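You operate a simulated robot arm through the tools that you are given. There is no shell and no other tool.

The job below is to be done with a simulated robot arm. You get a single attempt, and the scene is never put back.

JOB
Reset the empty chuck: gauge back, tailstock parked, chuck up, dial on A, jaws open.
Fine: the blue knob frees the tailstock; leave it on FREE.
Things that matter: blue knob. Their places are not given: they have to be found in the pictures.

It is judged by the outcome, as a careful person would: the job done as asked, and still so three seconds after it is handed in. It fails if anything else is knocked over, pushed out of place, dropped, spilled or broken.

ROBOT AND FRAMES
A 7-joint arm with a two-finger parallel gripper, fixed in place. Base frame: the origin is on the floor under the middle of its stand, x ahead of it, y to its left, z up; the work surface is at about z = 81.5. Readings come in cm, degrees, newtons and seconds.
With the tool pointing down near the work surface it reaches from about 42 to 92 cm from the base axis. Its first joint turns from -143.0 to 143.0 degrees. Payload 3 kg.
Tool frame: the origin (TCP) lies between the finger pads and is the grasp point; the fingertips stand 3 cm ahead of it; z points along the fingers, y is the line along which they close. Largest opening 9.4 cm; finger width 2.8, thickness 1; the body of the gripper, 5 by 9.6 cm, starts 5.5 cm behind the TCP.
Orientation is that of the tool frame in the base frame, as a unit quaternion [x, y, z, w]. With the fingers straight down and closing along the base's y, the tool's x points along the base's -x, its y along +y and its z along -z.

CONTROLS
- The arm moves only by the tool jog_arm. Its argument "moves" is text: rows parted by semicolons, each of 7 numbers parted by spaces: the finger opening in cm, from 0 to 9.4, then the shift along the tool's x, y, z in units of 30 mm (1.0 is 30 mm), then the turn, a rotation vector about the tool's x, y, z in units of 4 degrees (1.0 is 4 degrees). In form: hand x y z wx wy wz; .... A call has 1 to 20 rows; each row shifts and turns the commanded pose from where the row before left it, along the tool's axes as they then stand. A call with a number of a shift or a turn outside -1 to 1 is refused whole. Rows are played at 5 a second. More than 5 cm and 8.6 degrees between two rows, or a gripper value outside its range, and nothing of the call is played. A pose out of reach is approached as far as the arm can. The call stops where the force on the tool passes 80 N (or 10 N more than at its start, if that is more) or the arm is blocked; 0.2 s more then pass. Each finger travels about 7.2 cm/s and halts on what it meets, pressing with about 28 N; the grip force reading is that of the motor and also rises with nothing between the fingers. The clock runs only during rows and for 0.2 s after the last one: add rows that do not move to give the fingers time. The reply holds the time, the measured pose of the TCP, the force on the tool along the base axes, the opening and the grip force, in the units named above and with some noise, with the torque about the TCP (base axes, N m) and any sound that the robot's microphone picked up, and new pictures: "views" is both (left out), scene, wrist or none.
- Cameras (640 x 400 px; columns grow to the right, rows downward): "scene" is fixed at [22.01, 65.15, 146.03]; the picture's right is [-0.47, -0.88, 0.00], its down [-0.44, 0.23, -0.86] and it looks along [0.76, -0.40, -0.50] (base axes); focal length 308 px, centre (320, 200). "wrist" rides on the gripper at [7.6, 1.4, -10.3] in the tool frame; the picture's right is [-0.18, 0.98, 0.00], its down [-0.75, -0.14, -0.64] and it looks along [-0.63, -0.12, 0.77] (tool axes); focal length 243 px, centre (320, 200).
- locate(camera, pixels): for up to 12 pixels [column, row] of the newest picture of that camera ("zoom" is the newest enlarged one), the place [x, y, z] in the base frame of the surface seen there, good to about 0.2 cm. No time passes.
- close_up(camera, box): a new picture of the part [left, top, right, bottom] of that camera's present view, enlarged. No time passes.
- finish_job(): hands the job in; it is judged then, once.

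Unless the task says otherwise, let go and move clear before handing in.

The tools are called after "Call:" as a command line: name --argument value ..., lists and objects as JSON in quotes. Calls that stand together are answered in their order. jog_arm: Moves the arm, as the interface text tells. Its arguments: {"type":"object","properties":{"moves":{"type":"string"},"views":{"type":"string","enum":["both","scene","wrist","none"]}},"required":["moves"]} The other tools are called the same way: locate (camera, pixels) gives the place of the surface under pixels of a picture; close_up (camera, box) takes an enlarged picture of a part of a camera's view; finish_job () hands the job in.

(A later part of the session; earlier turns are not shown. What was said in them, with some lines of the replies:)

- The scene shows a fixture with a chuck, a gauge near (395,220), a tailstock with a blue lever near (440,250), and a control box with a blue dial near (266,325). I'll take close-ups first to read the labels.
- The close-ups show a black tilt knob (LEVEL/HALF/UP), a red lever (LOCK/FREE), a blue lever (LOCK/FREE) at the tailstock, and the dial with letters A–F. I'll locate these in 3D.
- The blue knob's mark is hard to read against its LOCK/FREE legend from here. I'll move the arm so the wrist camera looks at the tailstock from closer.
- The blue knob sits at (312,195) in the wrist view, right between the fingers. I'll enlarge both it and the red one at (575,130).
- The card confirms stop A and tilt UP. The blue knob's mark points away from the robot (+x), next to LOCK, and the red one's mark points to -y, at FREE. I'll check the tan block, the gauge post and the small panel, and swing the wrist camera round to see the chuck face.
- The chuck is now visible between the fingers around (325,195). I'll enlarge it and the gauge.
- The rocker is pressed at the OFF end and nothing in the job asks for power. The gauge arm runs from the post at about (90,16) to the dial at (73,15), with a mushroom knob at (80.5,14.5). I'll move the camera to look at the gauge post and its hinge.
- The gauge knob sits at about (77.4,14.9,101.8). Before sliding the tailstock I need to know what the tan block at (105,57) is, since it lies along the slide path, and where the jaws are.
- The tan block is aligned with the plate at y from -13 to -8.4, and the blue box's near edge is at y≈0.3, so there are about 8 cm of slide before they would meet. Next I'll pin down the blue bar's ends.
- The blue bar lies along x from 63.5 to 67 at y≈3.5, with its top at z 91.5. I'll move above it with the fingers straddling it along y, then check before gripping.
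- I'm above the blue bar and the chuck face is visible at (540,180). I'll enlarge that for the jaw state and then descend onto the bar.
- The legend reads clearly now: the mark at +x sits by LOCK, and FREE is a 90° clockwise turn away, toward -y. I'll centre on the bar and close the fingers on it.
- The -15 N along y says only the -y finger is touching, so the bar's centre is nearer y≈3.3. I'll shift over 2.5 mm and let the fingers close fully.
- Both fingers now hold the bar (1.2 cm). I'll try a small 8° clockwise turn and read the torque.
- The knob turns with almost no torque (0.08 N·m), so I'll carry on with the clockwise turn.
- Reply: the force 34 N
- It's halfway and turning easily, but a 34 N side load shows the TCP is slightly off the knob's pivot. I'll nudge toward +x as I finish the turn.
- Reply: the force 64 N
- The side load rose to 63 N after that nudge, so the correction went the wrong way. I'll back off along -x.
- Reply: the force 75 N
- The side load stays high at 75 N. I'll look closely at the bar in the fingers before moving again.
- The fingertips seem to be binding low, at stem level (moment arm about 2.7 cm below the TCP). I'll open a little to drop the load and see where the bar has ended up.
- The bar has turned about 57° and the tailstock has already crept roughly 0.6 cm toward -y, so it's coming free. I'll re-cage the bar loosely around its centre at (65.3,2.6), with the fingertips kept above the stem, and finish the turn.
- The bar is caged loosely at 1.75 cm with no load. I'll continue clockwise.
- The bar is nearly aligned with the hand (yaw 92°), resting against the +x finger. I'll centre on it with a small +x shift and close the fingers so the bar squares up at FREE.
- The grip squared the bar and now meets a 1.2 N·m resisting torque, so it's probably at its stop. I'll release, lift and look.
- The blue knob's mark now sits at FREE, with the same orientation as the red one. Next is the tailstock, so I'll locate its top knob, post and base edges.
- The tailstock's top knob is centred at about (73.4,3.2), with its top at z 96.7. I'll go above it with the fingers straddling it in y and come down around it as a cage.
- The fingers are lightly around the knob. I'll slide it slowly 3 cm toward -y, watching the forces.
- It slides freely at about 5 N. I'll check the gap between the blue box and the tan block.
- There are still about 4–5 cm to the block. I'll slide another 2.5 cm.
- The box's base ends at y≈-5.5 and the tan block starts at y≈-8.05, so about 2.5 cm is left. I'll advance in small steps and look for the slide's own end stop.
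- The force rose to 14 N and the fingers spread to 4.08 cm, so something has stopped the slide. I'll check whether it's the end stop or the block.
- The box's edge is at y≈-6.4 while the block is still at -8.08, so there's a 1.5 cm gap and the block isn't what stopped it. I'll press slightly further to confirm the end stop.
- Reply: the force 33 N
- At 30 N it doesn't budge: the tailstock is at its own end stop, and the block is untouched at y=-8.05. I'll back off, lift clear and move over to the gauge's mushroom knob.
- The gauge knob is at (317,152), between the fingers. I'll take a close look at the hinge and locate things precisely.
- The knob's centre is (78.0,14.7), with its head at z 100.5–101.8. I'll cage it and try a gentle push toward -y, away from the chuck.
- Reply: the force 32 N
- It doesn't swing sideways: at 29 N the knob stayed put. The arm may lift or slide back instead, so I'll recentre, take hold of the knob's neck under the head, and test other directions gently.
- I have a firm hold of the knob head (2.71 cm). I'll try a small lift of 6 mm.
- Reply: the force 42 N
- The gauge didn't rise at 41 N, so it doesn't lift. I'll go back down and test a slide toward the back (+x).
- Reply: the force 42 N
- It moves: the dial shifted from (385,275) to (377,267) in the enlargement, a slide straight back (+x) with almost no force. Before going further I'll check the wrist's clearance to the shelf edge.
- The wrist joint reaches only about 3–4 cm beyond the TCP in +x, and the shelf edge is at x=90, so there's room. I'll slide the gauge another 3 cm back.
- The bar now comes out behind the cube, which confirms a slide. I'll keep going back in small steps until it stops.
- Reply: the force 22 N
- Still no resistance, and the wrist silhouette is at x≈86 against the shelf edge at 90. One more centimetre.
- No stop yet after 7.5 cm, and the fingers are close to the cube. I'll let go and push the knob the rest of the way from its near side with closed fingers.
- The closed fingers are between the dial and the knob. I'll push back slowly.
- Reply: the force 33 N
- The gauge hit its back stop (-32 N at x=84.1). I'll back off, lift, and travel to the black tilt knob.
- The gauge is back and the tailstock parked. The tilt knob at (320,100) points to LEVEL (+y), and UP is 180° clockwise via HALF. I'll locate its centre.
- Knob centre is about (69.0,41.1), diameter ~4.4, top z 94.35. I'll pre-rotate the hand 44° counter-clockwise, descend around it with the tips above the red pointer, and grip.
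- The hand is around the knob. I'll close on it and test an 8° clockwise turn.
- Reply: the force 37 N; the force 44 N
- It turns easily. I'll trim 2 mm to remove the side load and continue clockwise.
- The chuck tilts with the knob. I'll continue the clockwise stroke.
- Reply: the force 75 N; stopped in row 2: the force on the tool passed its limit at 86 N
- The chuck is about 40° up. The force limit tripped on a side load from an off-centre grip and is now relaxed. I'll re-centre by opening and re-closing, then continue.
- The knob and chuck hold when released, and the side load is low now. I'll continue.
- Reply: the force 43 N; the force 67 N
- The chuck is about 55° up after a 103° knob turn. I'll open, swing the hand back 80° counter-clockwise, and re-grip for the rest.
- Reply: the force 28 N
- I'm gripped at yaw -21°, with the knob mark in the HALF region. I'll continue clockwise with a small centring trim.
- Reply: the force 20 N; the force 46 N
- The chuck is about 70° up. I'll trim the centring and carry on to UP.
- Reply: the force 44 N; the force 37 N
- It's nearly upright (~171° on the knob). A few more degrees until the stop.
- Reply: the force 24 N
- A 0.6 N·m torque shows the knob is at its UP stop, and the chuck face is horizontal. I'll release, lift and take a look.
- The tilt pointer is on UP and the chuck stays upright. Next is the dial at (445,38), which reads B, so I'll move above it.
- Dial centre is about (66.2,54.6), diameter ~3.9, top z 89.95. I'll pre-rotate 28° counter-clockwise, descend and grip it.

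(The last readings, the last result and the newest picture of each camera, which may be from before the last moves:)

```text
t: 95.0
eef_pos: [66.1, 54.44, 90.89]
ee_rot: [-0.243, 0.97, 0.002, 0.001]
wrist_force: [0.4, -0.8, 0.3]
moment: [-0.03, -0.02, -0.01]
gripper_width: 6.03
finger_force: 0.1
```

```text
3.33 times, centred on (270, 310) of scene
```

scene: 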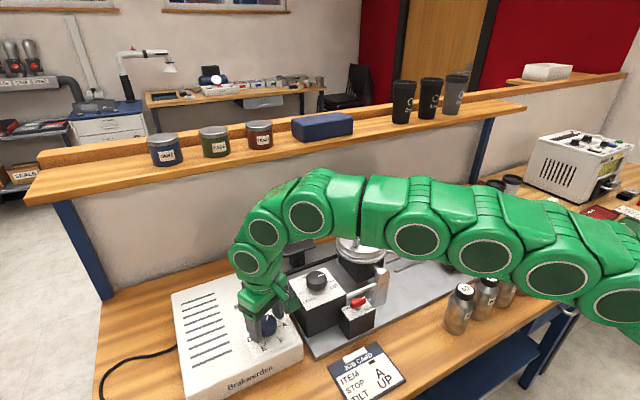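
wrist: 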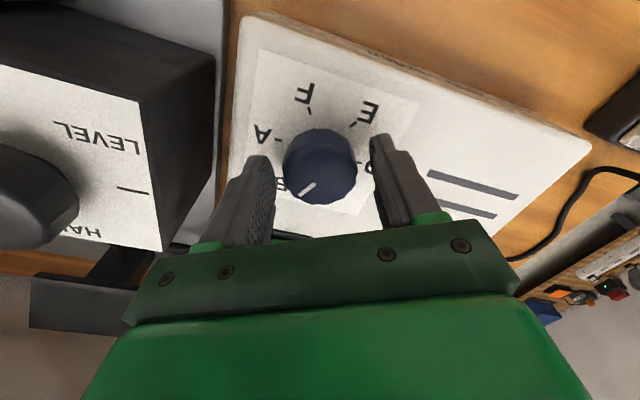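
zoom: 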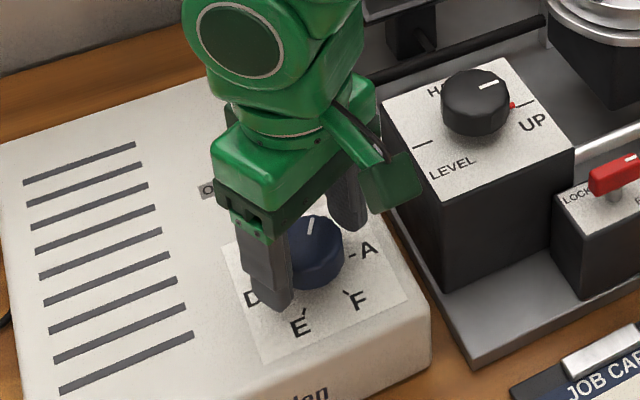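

The dial is between the fingers, so I'll close on it.

Call:
jog_arm --moves "4.4 0 0 0 0 0 0;3 0 0 0 0 0 0;3 0 0 0 0 0 0;3 0 0 0 0 0 0" --views "wrist"

```text
t: 96.0
eef_pos: [66.25, 54.37, 90.89]
ee_rot: [-0.242, 0.97, 0.002, 0.001]
wrist_force: [4.1, -8.6, -1.3]
moment: [-0.35, -0.03, -0.05]
gripper_width: 4.31
finger_force: 45.2
```

wrist: 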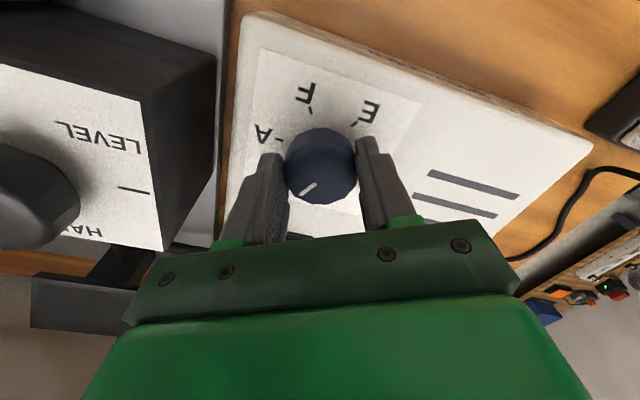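

The dial is gripped (4.31 cm) with little side load. I'll turn it clockwise in stages toward A.

Call:
jog_arm --moves "3 0 0 0 0 0 1;3 0 0 0 0 0 1;3 0 0 0 0 0 1;3 0 0 0 0 0 1;3 0 0 0 0 0 1;3 0 0 0 0 0 1;3 0 0 0 0 0 0" --views "wrist"

Call:
close_up --camera "wrist" --box '[220, 50, 440, 240]'

```text
t: 97.6
eef_pos: [66.2, 54.53, 91.0]
ee_rot: [-0.036, 0.999, 0.002, 0.001]
wrist_force: [-6.2, -10.6, -22.0]
moment: [-0.35, 0.01, 0.0]
gripper_width: 4.36
finger_force: 44.6
```

wrist: 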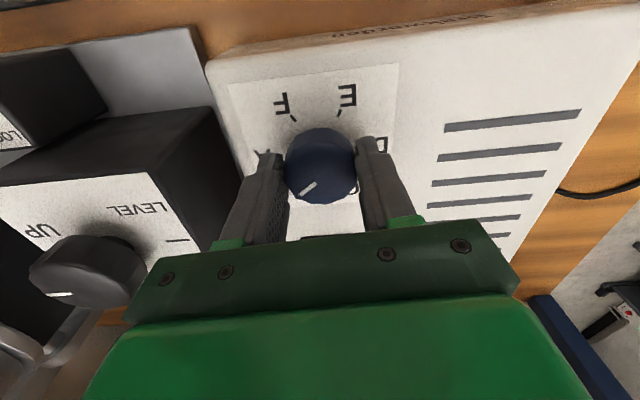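

```text
2.11 times, centred on (330, 145) of wrist
```

zoom: 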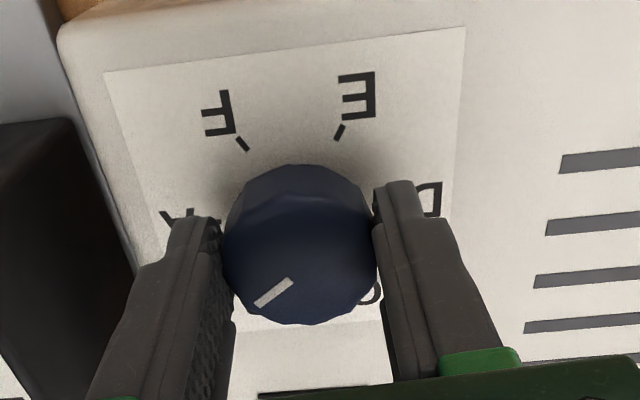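

It's turning freely. I'll do the remaining ~36°.

Call:
jog_arm --moves "3 0 0 0 0 0 1;3 0 0 0 0 0 1;3 0 0 0 0 0 1;3 0 0 0 0 0 1;3 0 0 0 0 0 1;3 0 0 0 0 0 1;3 0 0 0 0 0 1;3 0 0 0 0 0 0" --views "none"

Call:
jog_arm --moves "3 0 0 0 0 0 1;3 0 0 0 0 0 1;3 0 0 0 0 0 0" --views "both"

Call:
close_up --camera "wrist" --box '[220, 50, 440, 240]'

Call:
close_up --camera "scene" --box '[220, 280, 320, 370]'

```text
t: 99.4
eef_pos: [66.27, 54.66, 91.09]
ee_rot: [0.207, 0.978, 0.003, 0.0]
wrist_force: [2.0, 24.6, -22.8]
moment: [0.48, -0.07, 0.05]
gripper_width: 4.28
finger_force: 45.5
```

```text
t: 100.2
eef_pos: [66.27, 54.66, 91.1]
ee_rot: [0.275, 0.962, 0.003, 0.001]
wrist_force: [18.4, 43.4, -14.4]
moment: [1.0, -0.51, 0.9]
gripper_width: 4.31
finger_force: 45.2
```

scene: 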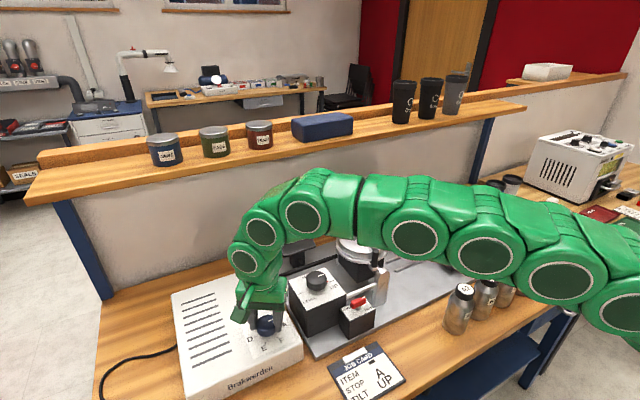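
wrist: 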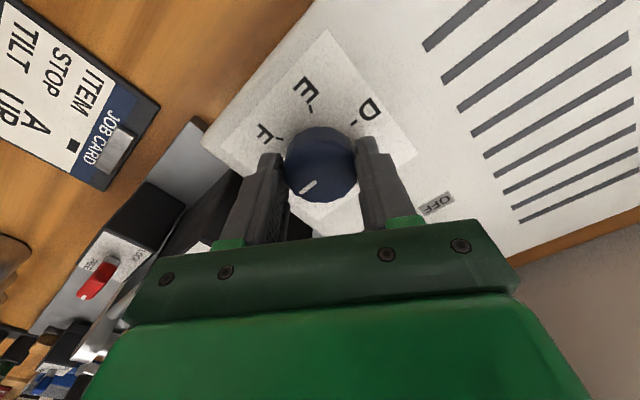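

```text
2.11 times, centred on (330, 145) of wrist
```

zoom: 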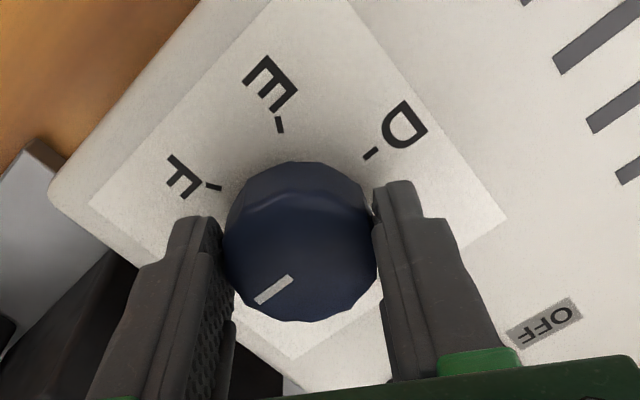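

```text
4.44 times, centred on (270, 325) of scene
```

zoom: 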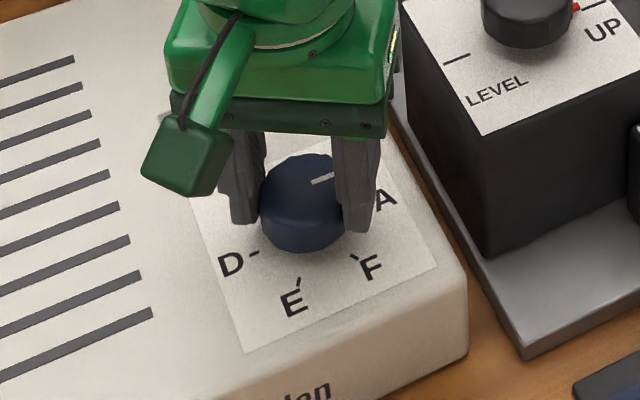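

A 0.9 N·m resistance appeared, probably the end of travel at A. I'll release, lift and check the pointer.

Call:
jog_arm --moves "6 0 0 0 0 0 0;6 0 0 0 0 0 0;6 0 0 -0.7 0 0 0;6 0 0 -0.9 0 0 -1;6 0 0 -0.9 0 0 -1;6 0 0 -0.9 0 0 -1;6 0 0 -0.9 0 0 -1;6 0 0 -0.5 0 0 -1;6 0 0 0 0 0 -1;6 0 0 0 0 0 -1;6 0 0 0 0 0 -1;6 0 0 0 0 0 0" --views "both"

Call:
close_up --camera "wrist" --box '[220, 0, 420, 200]'

Call:
close_up --camera "scene" --box '[220, 280, 320, 370]'

```text
t: 102.8
eef_pos: [66.23, 54.41, 105.53]
ee_rot: [-0.001, 1.0, 0.003, 0.002]
wrist_force: [0.4, -0.6, -0.3]
moment: [0.0, -0.01, 0.01]
gripper_width: 6.03
finger_force: 0.1
```

scene: 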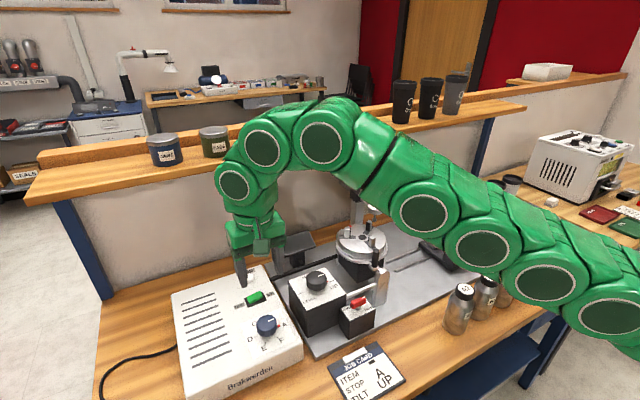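
wrist: 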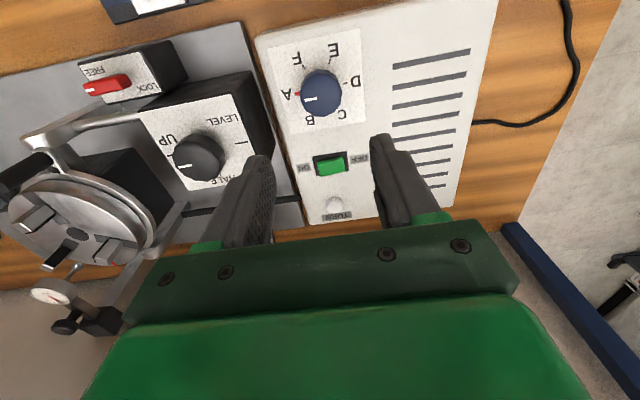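

```text
2.00 times, centred on (320, 100) of wrist
```

zoom: 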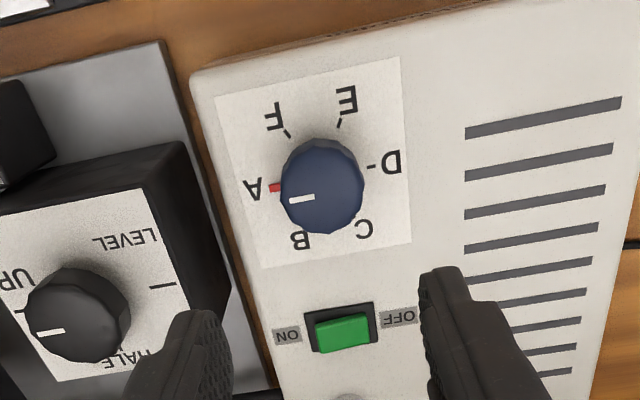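

```text
4.44 times, centred on (270, 325) of scene
```

zoom: 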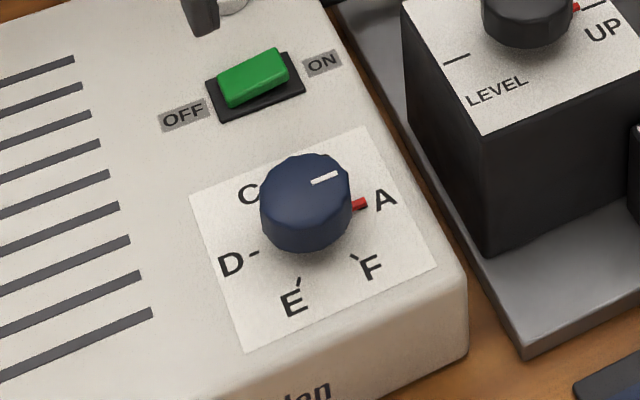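

The dial reads A (red pointer on A). Now the jaws: I'll move the camera over the upright chuck.

Call:
jog_arm --moves "6 0 0 -0.83 0 0 0;6 0 0 -0.83 0 0 0;6 0 0 -0.83 0 0 0;6 0.174 -0.847 0 0 0 0;6 0.174 -0.847 0 0 0 0;6 0.174 -0.847 0 0 0 0;6 0.174 -0.847 0 0 0 0;6 0.174 -0.847 0 0 0 0;6 0.174 -0.847 0 0 0 0;6 0.174 -0.847 0 0 0 0;6 0.174 -0.847 0 0 0 0;6 0.174 -0.847 0 0 0 0;6 0.174 -0.847 0 0 0 0;6 0 0 0 0 0 0" --views "both"

Call:
close_up --camera "wrist" --box '[220, 80, 420, 240]'

Call:
close_up --camera "scene" --box '[320, 200, 420, 290]'

```text
t: 105.8
eef_pos: [59.17, 27.36, 109.92]
ee_rot: [-0.001, 1.0, 0.003, 0.001]
wrist_force: [0.2, -0.7, 0.9]
moment: [0.04, -0.01, 0.05]
gripper_width: 5.99
finger_force: 0.0
out of reach, approached as far as the arm can: row 1, 2, 3
```

scene: 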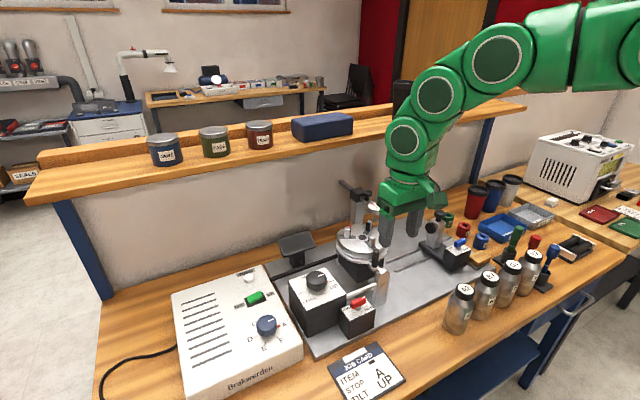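
wrist: 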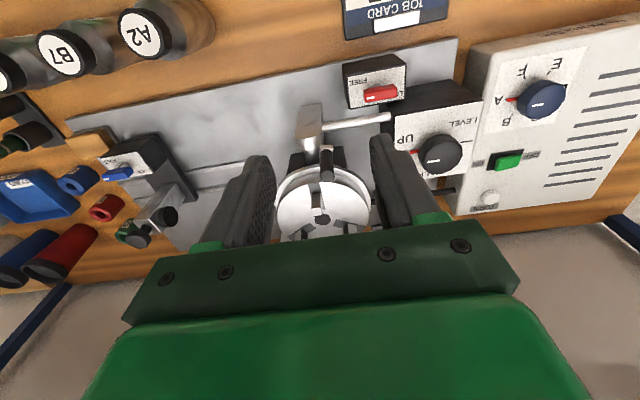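

```text
2.50 times, centred on (320, 160) of wrist
```

zoom: 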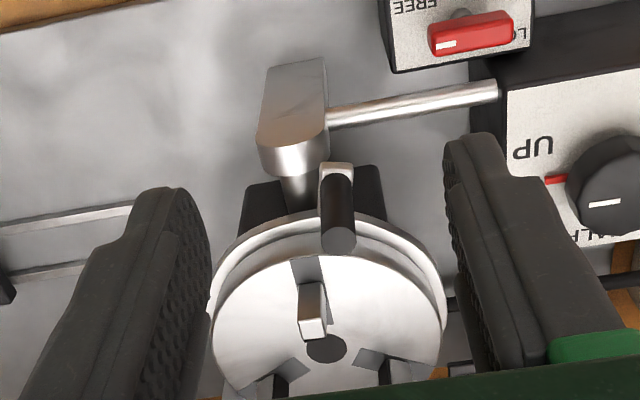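

```text
4.44 times, centred on (370, 245) of scene
```

zoom: 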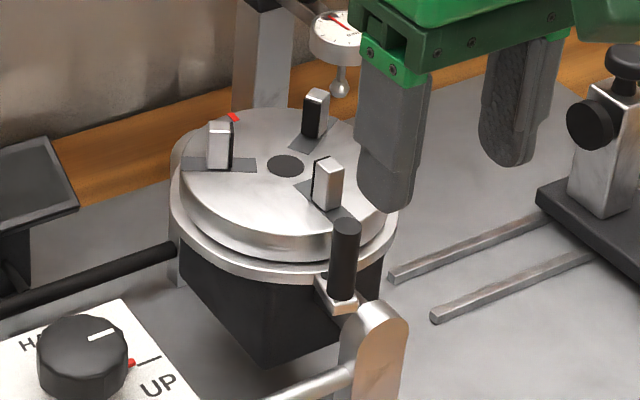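

The chuck indexed itself with the dial: the lever with its black handle now sits on the robot side at (325,165), and the jaws are partway along their slots. I'll locate the handle, chuck centre and jaws.

Call:
locate --camera "wrist" --pixels '[[327, 176], [327, 165], [326, 152], [322, 219], [317, 207], [303, 127], [320, 185], [290, 200], [365, 200], [317, 195], [308, 228], [345, 226]]'

Call:
locate --camera "scene" --pixels '[[364, 251], [365, 260], [363, 268], [350, 237], [336, 228], [335, 237], [356, 225], [361, 241], [385, 275], [342, 226], [328, 236], [368, 246]]'

```text
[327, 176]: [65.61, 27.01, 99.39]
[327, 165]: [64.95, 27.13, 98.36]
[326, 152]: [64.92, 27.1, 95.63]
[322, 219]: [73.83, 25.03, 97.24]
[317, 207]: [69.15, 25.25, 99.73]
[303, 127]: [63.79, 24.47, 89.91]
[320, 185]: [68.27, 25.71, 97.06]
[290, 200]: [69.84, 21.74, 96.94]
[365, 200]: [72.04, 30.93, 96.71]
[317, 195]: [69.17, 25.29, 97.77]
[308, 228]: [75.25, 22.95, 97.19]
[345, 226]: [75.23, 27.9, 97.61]
```

```text
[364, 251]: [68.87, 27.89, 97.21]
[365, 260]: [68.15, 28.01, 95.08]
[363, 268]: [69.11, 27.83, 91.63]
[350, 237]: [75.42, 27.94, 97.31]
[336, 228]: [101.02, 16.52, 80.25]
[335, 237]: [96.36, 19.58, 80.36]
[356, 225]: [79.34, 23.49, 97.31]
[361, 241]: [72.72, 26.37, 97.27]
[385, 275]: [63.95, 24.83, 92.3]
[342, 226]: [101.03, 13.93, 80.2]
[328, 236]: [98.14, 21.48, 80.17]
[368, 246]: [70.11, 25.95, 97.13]
```

The chuck centre is about (73.6,25.3), and the handle is at (65.4,27.0) with its top at z≈99.8. I'll bring the open fingers down around the handle, tips just above face level.

Call:
jog_arm --moves "4.4 -0.69 -0.04 0 0 0 0;4.4 -0.69 -0.04 0 0 0 0;4.4 -0.69 -0.04 0 0 0 0;4.4 0 0 0.8 0 0 0;4.4 0 0 0.8 0 0 0;4.4 0 0 0.8 0 0 0;4.4 0 0 0.7 0 0 0;4.4 0 0 0 0 0 0" --views "both"

Call:
close_up --camera "wrist" --box '[220, 80, 460, 250]'

Call:
close_up --camera "scene" --box '[310, 200, 430, 300]'

```text
t: 107.6
eef_pos: [65.39, 26.89, 100.66]
ee_rot: [0.0, 1.0, 0.003, 0.002]
wrist_force: [0.3, -0.9, -0.1]
moment: [0.0, 0.0, -0.05]
gripper_width: 4.42
finger_force: 0.0
```

scene: 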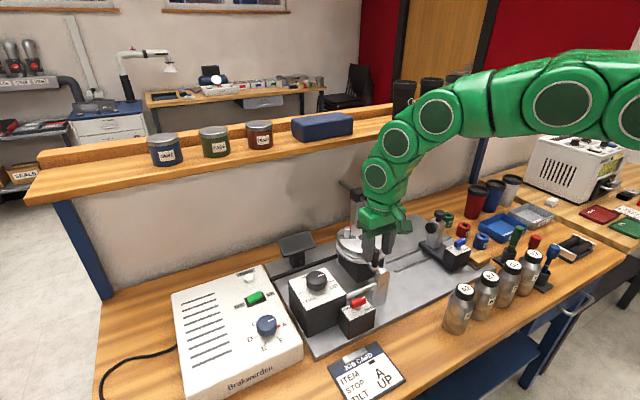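
wrist: 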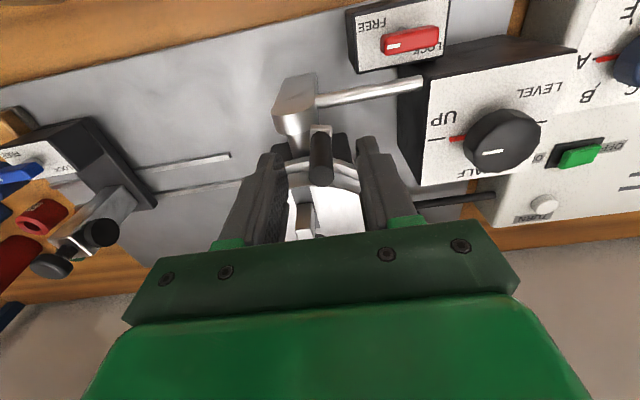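

```text
2.35 times, centred on (340, 165) of wrist
```

zoom: 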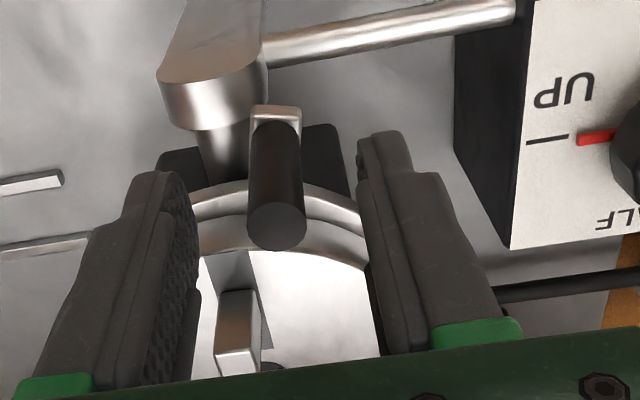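

```text
4.00 times, centred on (370, 250) of scene
```

zoom: 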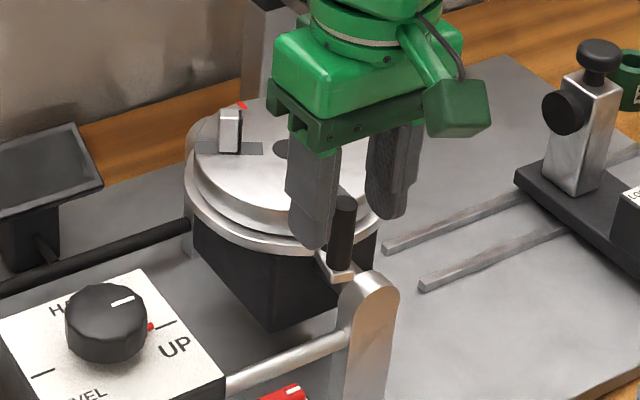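

The handle is between the fingers. I'll narrow the cage and try about 1.2 cm of lever motion toward -y, watching the jaws.

Call:
jog_arm --moves "2.2 0 0 0 0 0 0;2.2 0 0 0 0 0 0;2.2 0 -0.15 0 0 0 0;2.2 0 -0.15 0 0 0 0;2.2 0 -0.15 0 0 0 0;2.2 0 -0.1 0 0 0 0;2.2 0 0 0 0 0 0" --views "both"

Call:
close_up --camera "wrist" --box '[220, 80, 460, 250]'

Call:
close_up --camera "scene" --box '[310, 200, 430, 300]'

```text
t: 109.2
eef_pos: [65.46, 25.31, 100.74]
ee_rot: [-0.001, 1.0, 0.003, 0.001]
wrist_force: [0.2, 1.0, -0.1]
moment: [0.03, 0.04, 0.02]
gripper_width: 2.21
finger_force: 0.2
```

scene: 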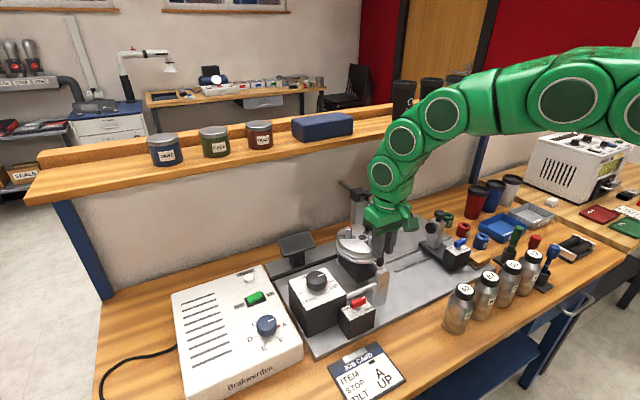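
wrist: 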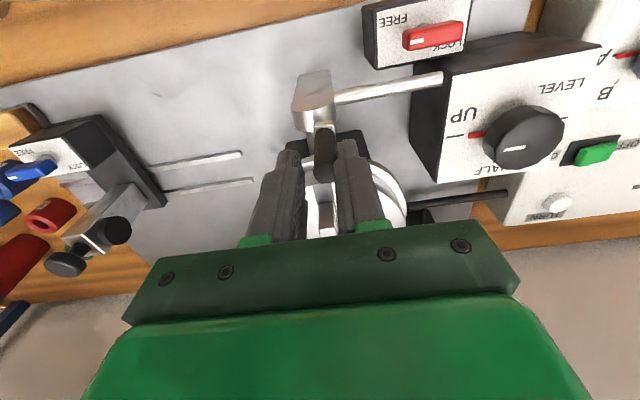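

```text
2.35 times, centred on (340, 165) of wrist
```

zoom: 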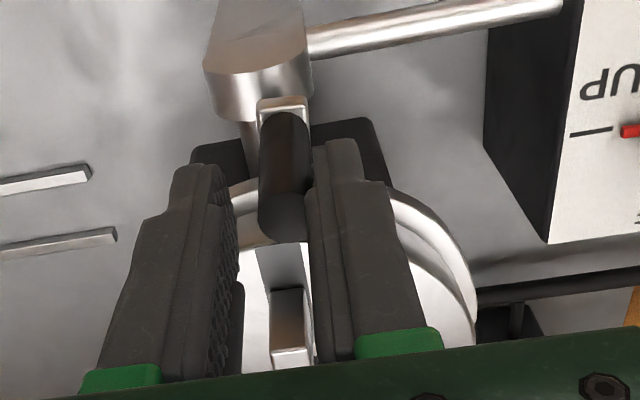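

```text
4.00 times, centred on (370, 250) of scene
```

zoom: 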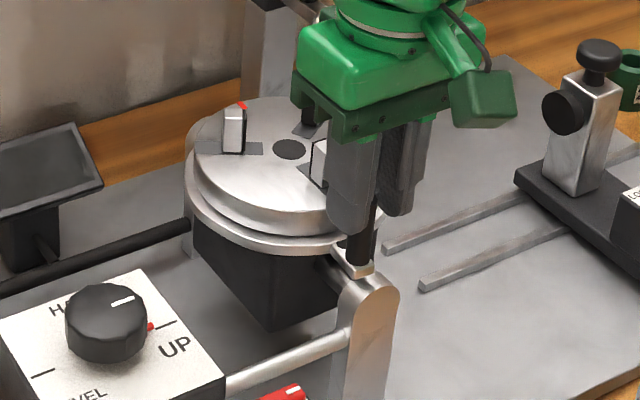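

The lever moves freely, but that direction drew the jaws inward (the jaw at (230,130) shifted toward the centre), so opening is the other way, +y. I'll reverse and follow the arc around the chuck axis.

Call:
jog_arm --moves "2.2 0 0.2 0 0 0 0;2.2 0 0.191 0 0 0 1;2.2 0 0.191 0 0 0 1;2.2 0 0.191 0 0 0 1;2.2 0 0.191 0 0 0 1;2.2 0 0.191 0 0 0 1;2.2 0 0.191 0 0 0 1;2.2 0 0 0 0 0 0" --views "both"

Call:
close_up --camera "wrist" --box '[220, 80, 460, 250]'

Call:
close_up --camera "scene" --box '[310, 200, 430, 300]'

```text
t: 111.0
eef_pos: [66.12, 29.32, 100.77]
ee_rot: [0.206, 0.979, 0.003, 0.0]
wrist_force: [-0.2, 0.1, -0.5]
moment: [0.04, 0.01, -0.01]
gripper_width: 2.22
finger_force: 0.1
```

scene: 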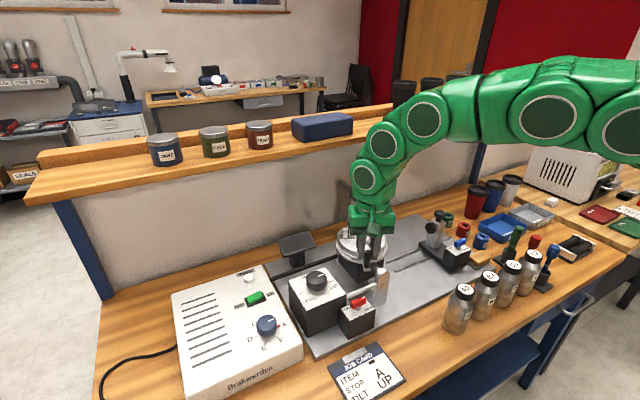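
wrist: 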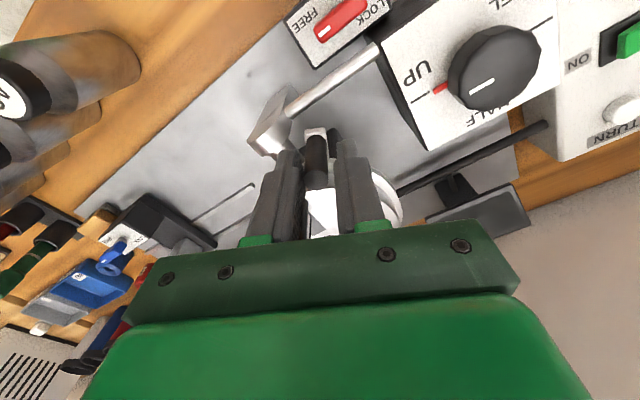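

```text
2.35 times, centred on (340, 165) of wrist
```

zoom: 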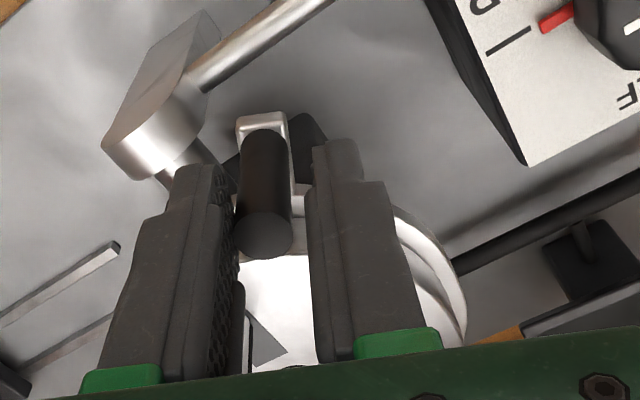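

```text
4.00 times, centred on (370, 250) of scene
```

zoom: 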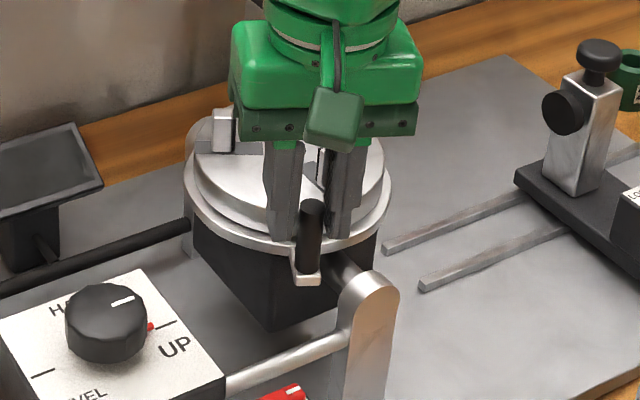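

The jaw moved outward (from 234 to 222 in the enlargement), so this opens them. I'll continue along the arc.

Call:
jog_arm --moves "2.2 0 0.191 0 0 0 1;2.2 0 0.191 0 0 0 1;2.2 0 0.191 0 0 0 1;2.2 0 0.191 0 0 0 1;2.2 0 0.191 0 0 0 1;2.2 0 0.191 0 0 0 1;2.2 0 0 0 0 0 0" --views "both"

Call:
close_up --camera "wrist" --box '[220, 80, 460, 250]'

Call:
close_up --camera "scene" --box '[310, 200, 430, 300]'

```text
t: 112.6
eef_pos: [67.89, 31.8, 100.55]
ee_rot: [0.406, 0.914, 0.003, 0.0]
wrist_force: [-0.2, -0.6, 0.1]
moment: [-0.01, 0.02, 0.02]
gripper_width: 2.22
finger_force: 0.1
```

scene: 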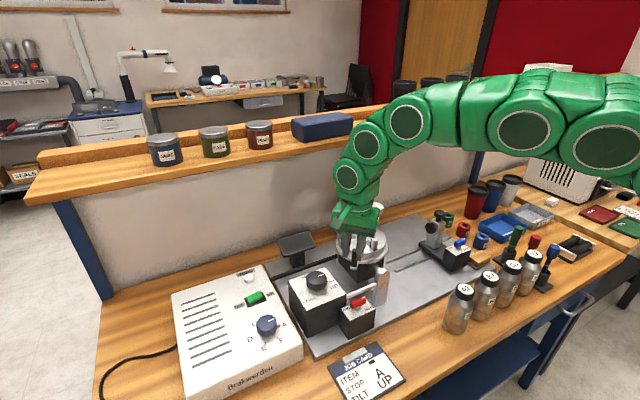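
wrist: 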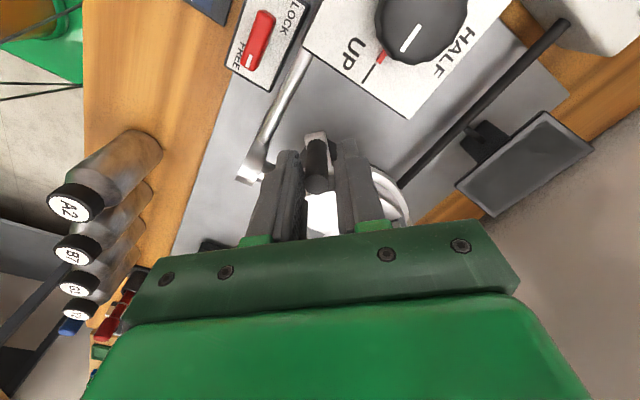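

```text
2.35 times, centred on (340, 165) of wrist
```

zoom: 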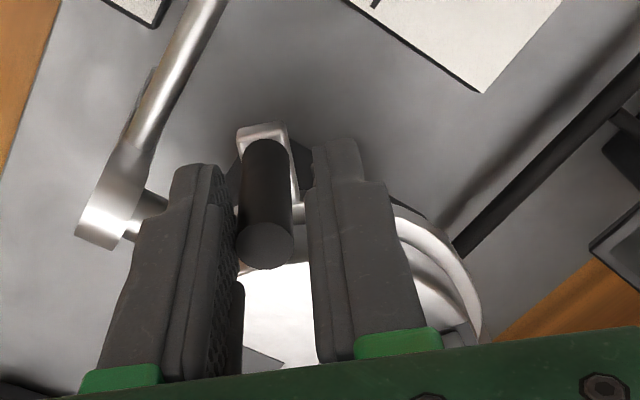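

```text
4.00 times, centred on (370, 250) of scene
```

zoom: 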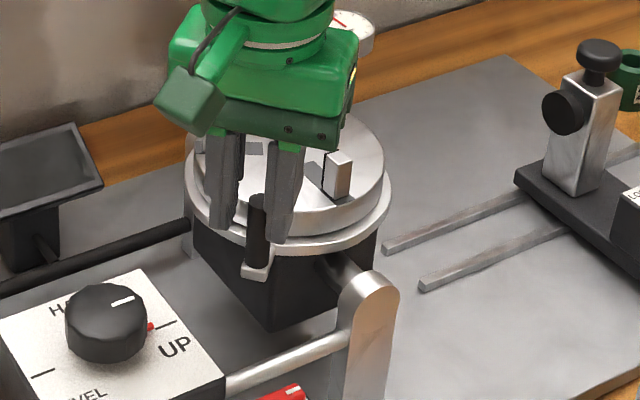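

The jaws keep moving outward with no resistance. I'll continue until the lever reaches its stop.

Call:
jog_arm --moves "2.2 0 0.191 0 0 0 1;2.2 0 0.191 0 0 0 1;2.2 0 0.191 0 0 0 1;2.2 0 0.191 0 0 0 1;2.2 0 0 0 0 0 0" --views "both"

Call:
close_up --camera "scene" --box '[310, 200, 430, 300]'

```text
t: 113.8
eef_pos: [69.8, 33.39, 100.68]
ee_rot: [0.53, 0.848, 0.001, -0.001]
wrist_force: [-4.0, -1.6, -0.7]
moment: [-0.03, 0.03, -0.05]
gripper_width: 2.38
finger_force: 1.1
```

scene: 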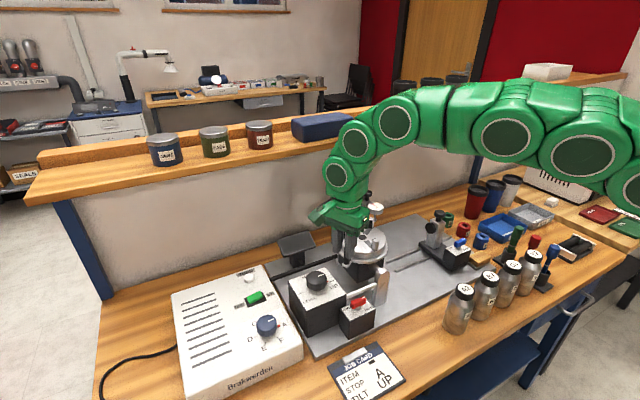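
wrist: 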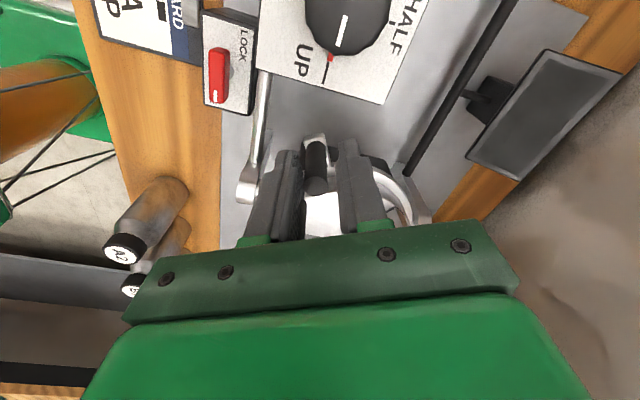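

```text
4.00 times, centred on (370, 250) of scene
```

zoom: 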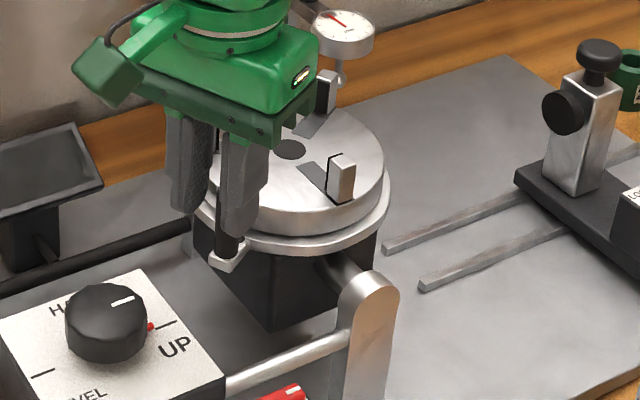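

The jaws are near the rim and a light resistance has started (width 2.38, 4 N). I'll go a little further to confirm the stop.

Call:
jog_arm --moves "2.0 0 0.15 0 0 0 0.8;2.0 0 0.15 0 0 0 0.8;2.0 0 0 0 0 0 0" --views "wrist"

Call:
close_up --camera "scene" --box '[310, 200, 430, 300]'

```text
t: 114.6
eef_pos: [70.55, 33.76, 100.72]
ee_rot: [0.576, 0.817, 0.001, -0.001]
wrist_force: [-17.7, -14.8, -0.9]
moment: [-0.32, 0.4, -0.09]
gripper_width: 3.27
finger_force: 11.5
```

wrist: 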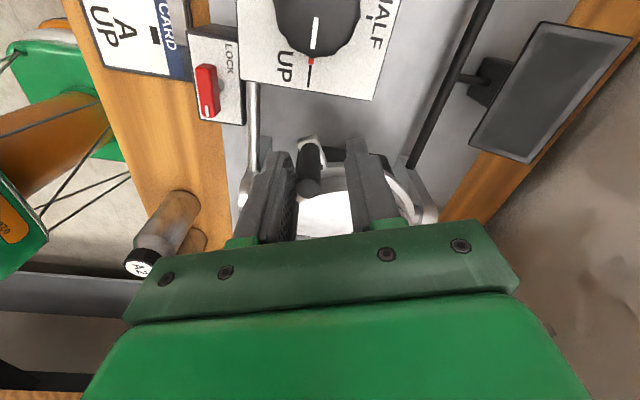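

```text
4.00 times, centred on (370, 250) of scene
```

zoom: 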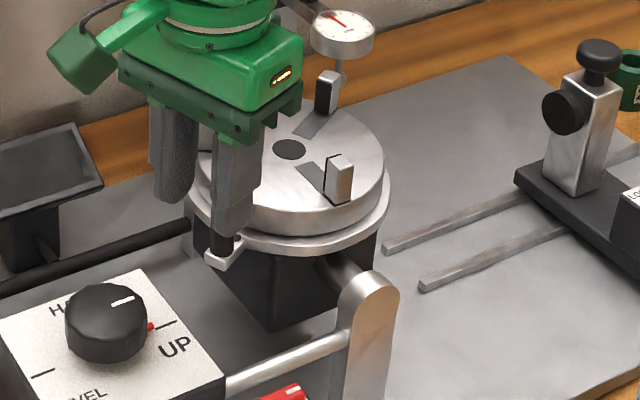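

That's the lever's end stop (23 N, fingers spreading), so the jaws are fully open. I'll back off, open and lift straight up, then verify everything.

Call:
jog_arm --moves "3.4 0 -0.15 0 0 0 0;4.2 0 -0.15 0 0 0 0;4.2 0 0 0 0 0 0;4.2 0 0 -0.7 0 0 0;4.2 0 0 -0.7 0 0 0;4.2 0 0 -0.7 0 0 0;4.2 0 0 -0.7 0 0 0;4.2 0 0 0 0 0 0" --views "both"

Call:
close_up --camera "scene" --box '[310, 180, 430, 300]'

```text
t: 116.4
eef_pos: [69.78, 33.49, 109.16]
ee_rot: [0.576, 0.817, 0.003, -0.001]
wrist_force: [-0.7, 0.7, 0.5]
moment: [0.02, -0.02, 0.0]
gripper_width: 4.22
finger_force: 0.0
```

scene: 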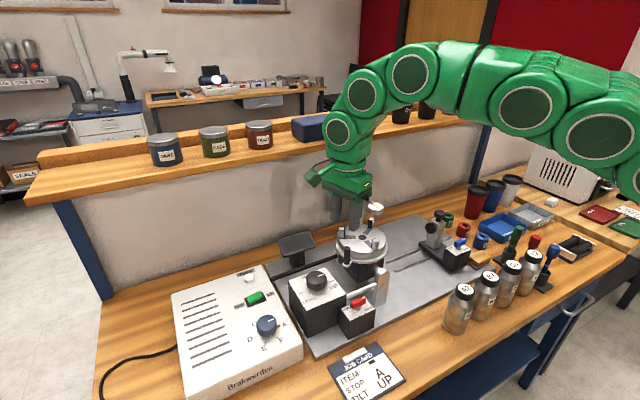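
wrist: 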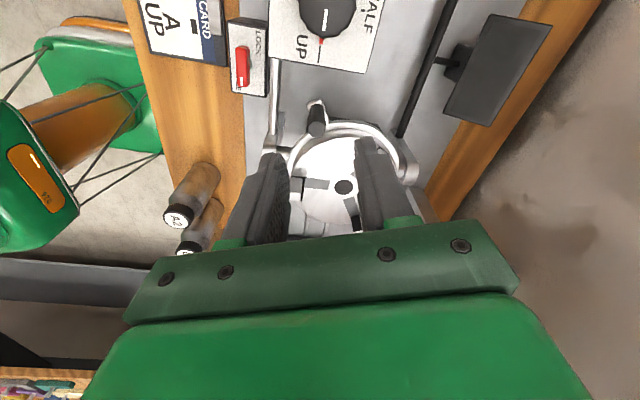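

```text
3.33 times, centred on (370, 240) of scene
```

zoom: 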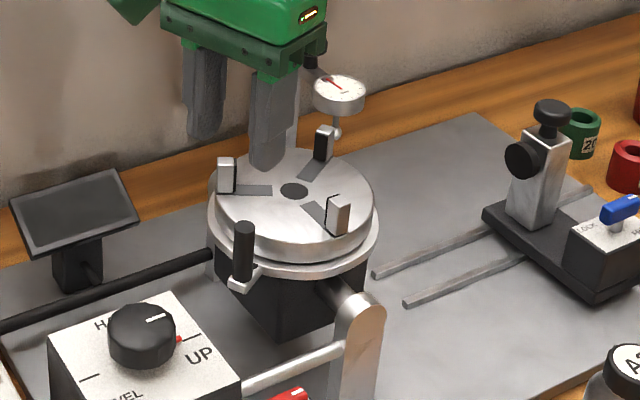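

The jaws are at the rim, the lever stays put, and the pointer is on UP. I'll withdraw the arm toward the robot and square it up for a final check.

Call:
jog_arm --moves "5 0.27 -0.75 0 0 0 0;5 0.27 -0.75 0 0 0 0;5 0.27 -0.75 0 0 0 0;5 0.27 -0.75 0 0 0 0;5 0.27 -0.75 -0.5 0 0 -1;5 0 0 -0.8 0 0 -1;5 0 0 -0.8 0 0 -1;5 0 0 -0.8 0 0 -1;5 0 0 0 0 0 -1;5 0 0 0 0 0 -1;5 0 0 0 0 0 -1;5 0 0 0 0 0 -1;5 0 0 0 0 0 -1;5 0 0 0 0 0 -1;5 0 0 0 0 0 -1;5 0 0 0 0 0 -1;5 0 0 0 0 0 -1;5 0 0 0 0 0 -1;5 0 0 0 0 0 -1;5 0 0 0 0 0 -1" --views "both"

Call:
close_up --camera "scene" --box '[270, 180, 490, 360]'

Call:
close_up --camera "scene" --box '[405, 205, 505, 285]'

Call:
close_up --camera "scene" --box '[170, 250, 410, 400]'

Call:
close_up --camera "wrist" --box '[150, 20, 500, 240]'

```text
t: 120.6
eef_pos: [57.84, 33.46, 117.78]
ee_rot: [0.054, 0.999, 0.003, 0.001]
wrist_force: [-0.6, 0.6, 0.1]
moment: [0.03, -0.01, 0.01]
gripper_width: 4.98
finger_force: 0.1
```

scene: 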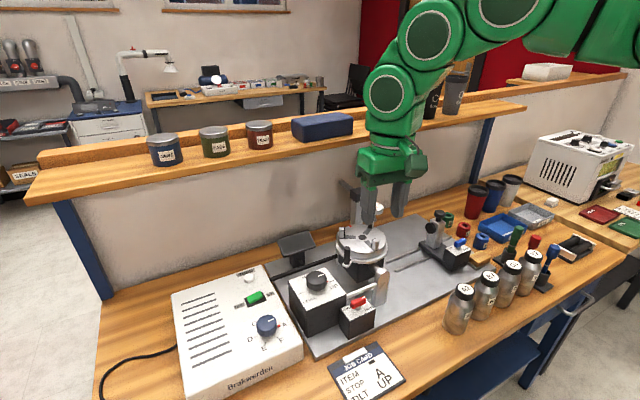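
wrist: 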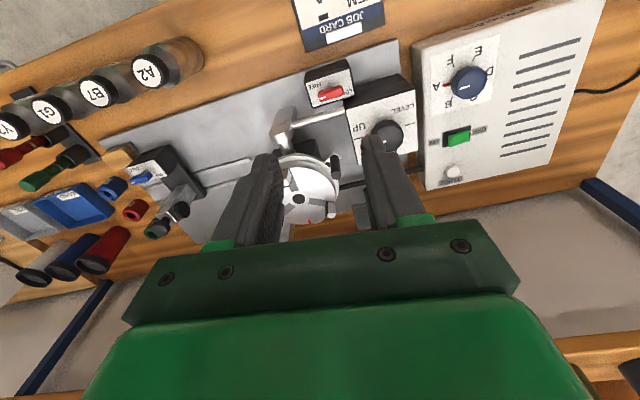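

```text
2.22 times, centred on (380, 270) of scene
```

zoom: 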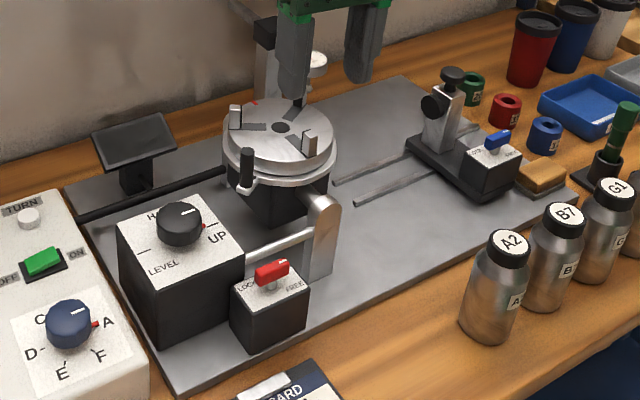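

```text
5.00 times, centred on (455, 245) of scene
```

zoom: 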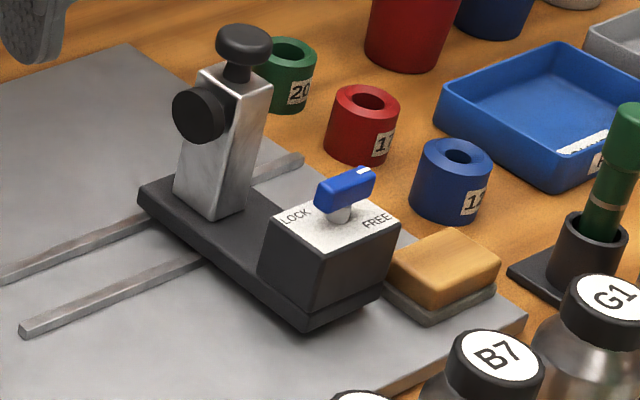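

```text
2.67 times, centred on (290, 325) of scene
```

zoom: 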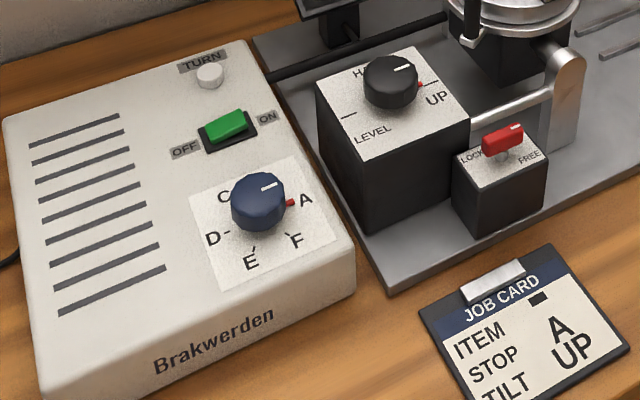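

```text
1.82 times, centred on (325, 130) of wrist
```

zoom: 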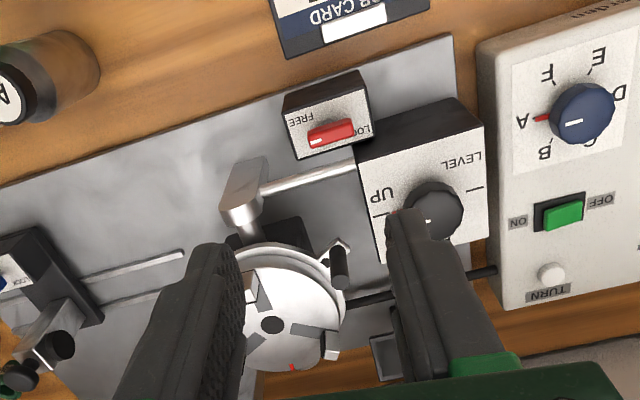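

Everything looks as asked: dial on A, tilt on UP, jaws at the rim, blue knob on FREE. I'll do a last numeric check of the tailstock, gauge and tan block.

Call:
locate --camera "scene" --pixels '[[466, 263], [469, 252], [471, 266], [477, 269], [378, 208], [460, 242], [432, 224], [355, 186]]'

Call:
close_up --camera "scene" --box '[330, 170, 410, 250]'

```text
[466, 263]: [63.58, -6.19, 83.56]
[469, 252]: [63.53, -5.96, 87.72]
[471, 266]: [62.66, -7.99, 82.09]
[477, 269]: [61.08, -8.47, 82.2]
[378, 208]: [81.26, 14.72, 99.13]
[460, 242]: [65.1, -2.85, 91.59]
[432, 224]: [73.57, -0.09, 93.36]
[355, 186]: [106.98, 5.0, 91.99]
```

```text
5.00 times, centred on (370, 210) of scene
```

zoom: 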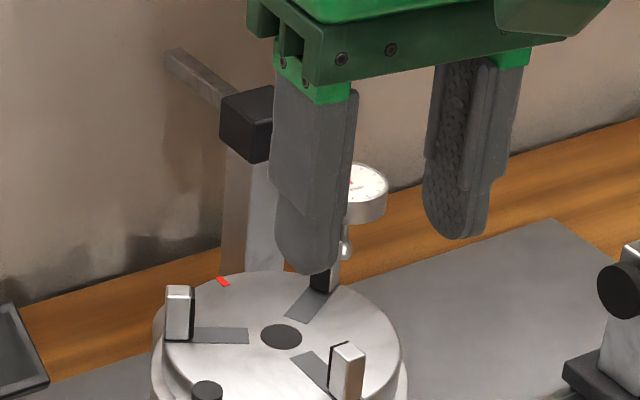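

The last readings agree: the gauge is back at x≈81 and the tailstock is at its park stop. The tan block is unmoved at y≈-8, and the hand is empty and clear. I'm handing the job in.

Call:
finish_job

```text
The job is handed in.
```

The chuck is reset as asked, and I've handed the job in. The final pictures and position readings agree:

- **Gauge:** slid straight back along its bar to the back stop.
- **Tailstock:** freed with the blue knob and parked at its end stop, about 1.5 cm short of the tan block. The block didn't move.
- **Blue knob:** left on FREE.
- **Chuck:** tilt knob on UP at its stop, with the chuck face horizontal.
- **Dial:** on A. The chuck turned with the dial by itself when I moved it from B.
- **Jaws:** lever at its stop, with the jaws out at the rim.

I didn't touch the red knob (already on FREE), the green power switch or the TURN button. Nothing was knocked over or dropped, and the hand is empty and clear of the machine.

While working out how the gauge and tailstock move, I pushed on them with up to about 40 N before finding the right direction. While turning the knobs, side loads briefly reached about 85 N. I saw no damage from either.
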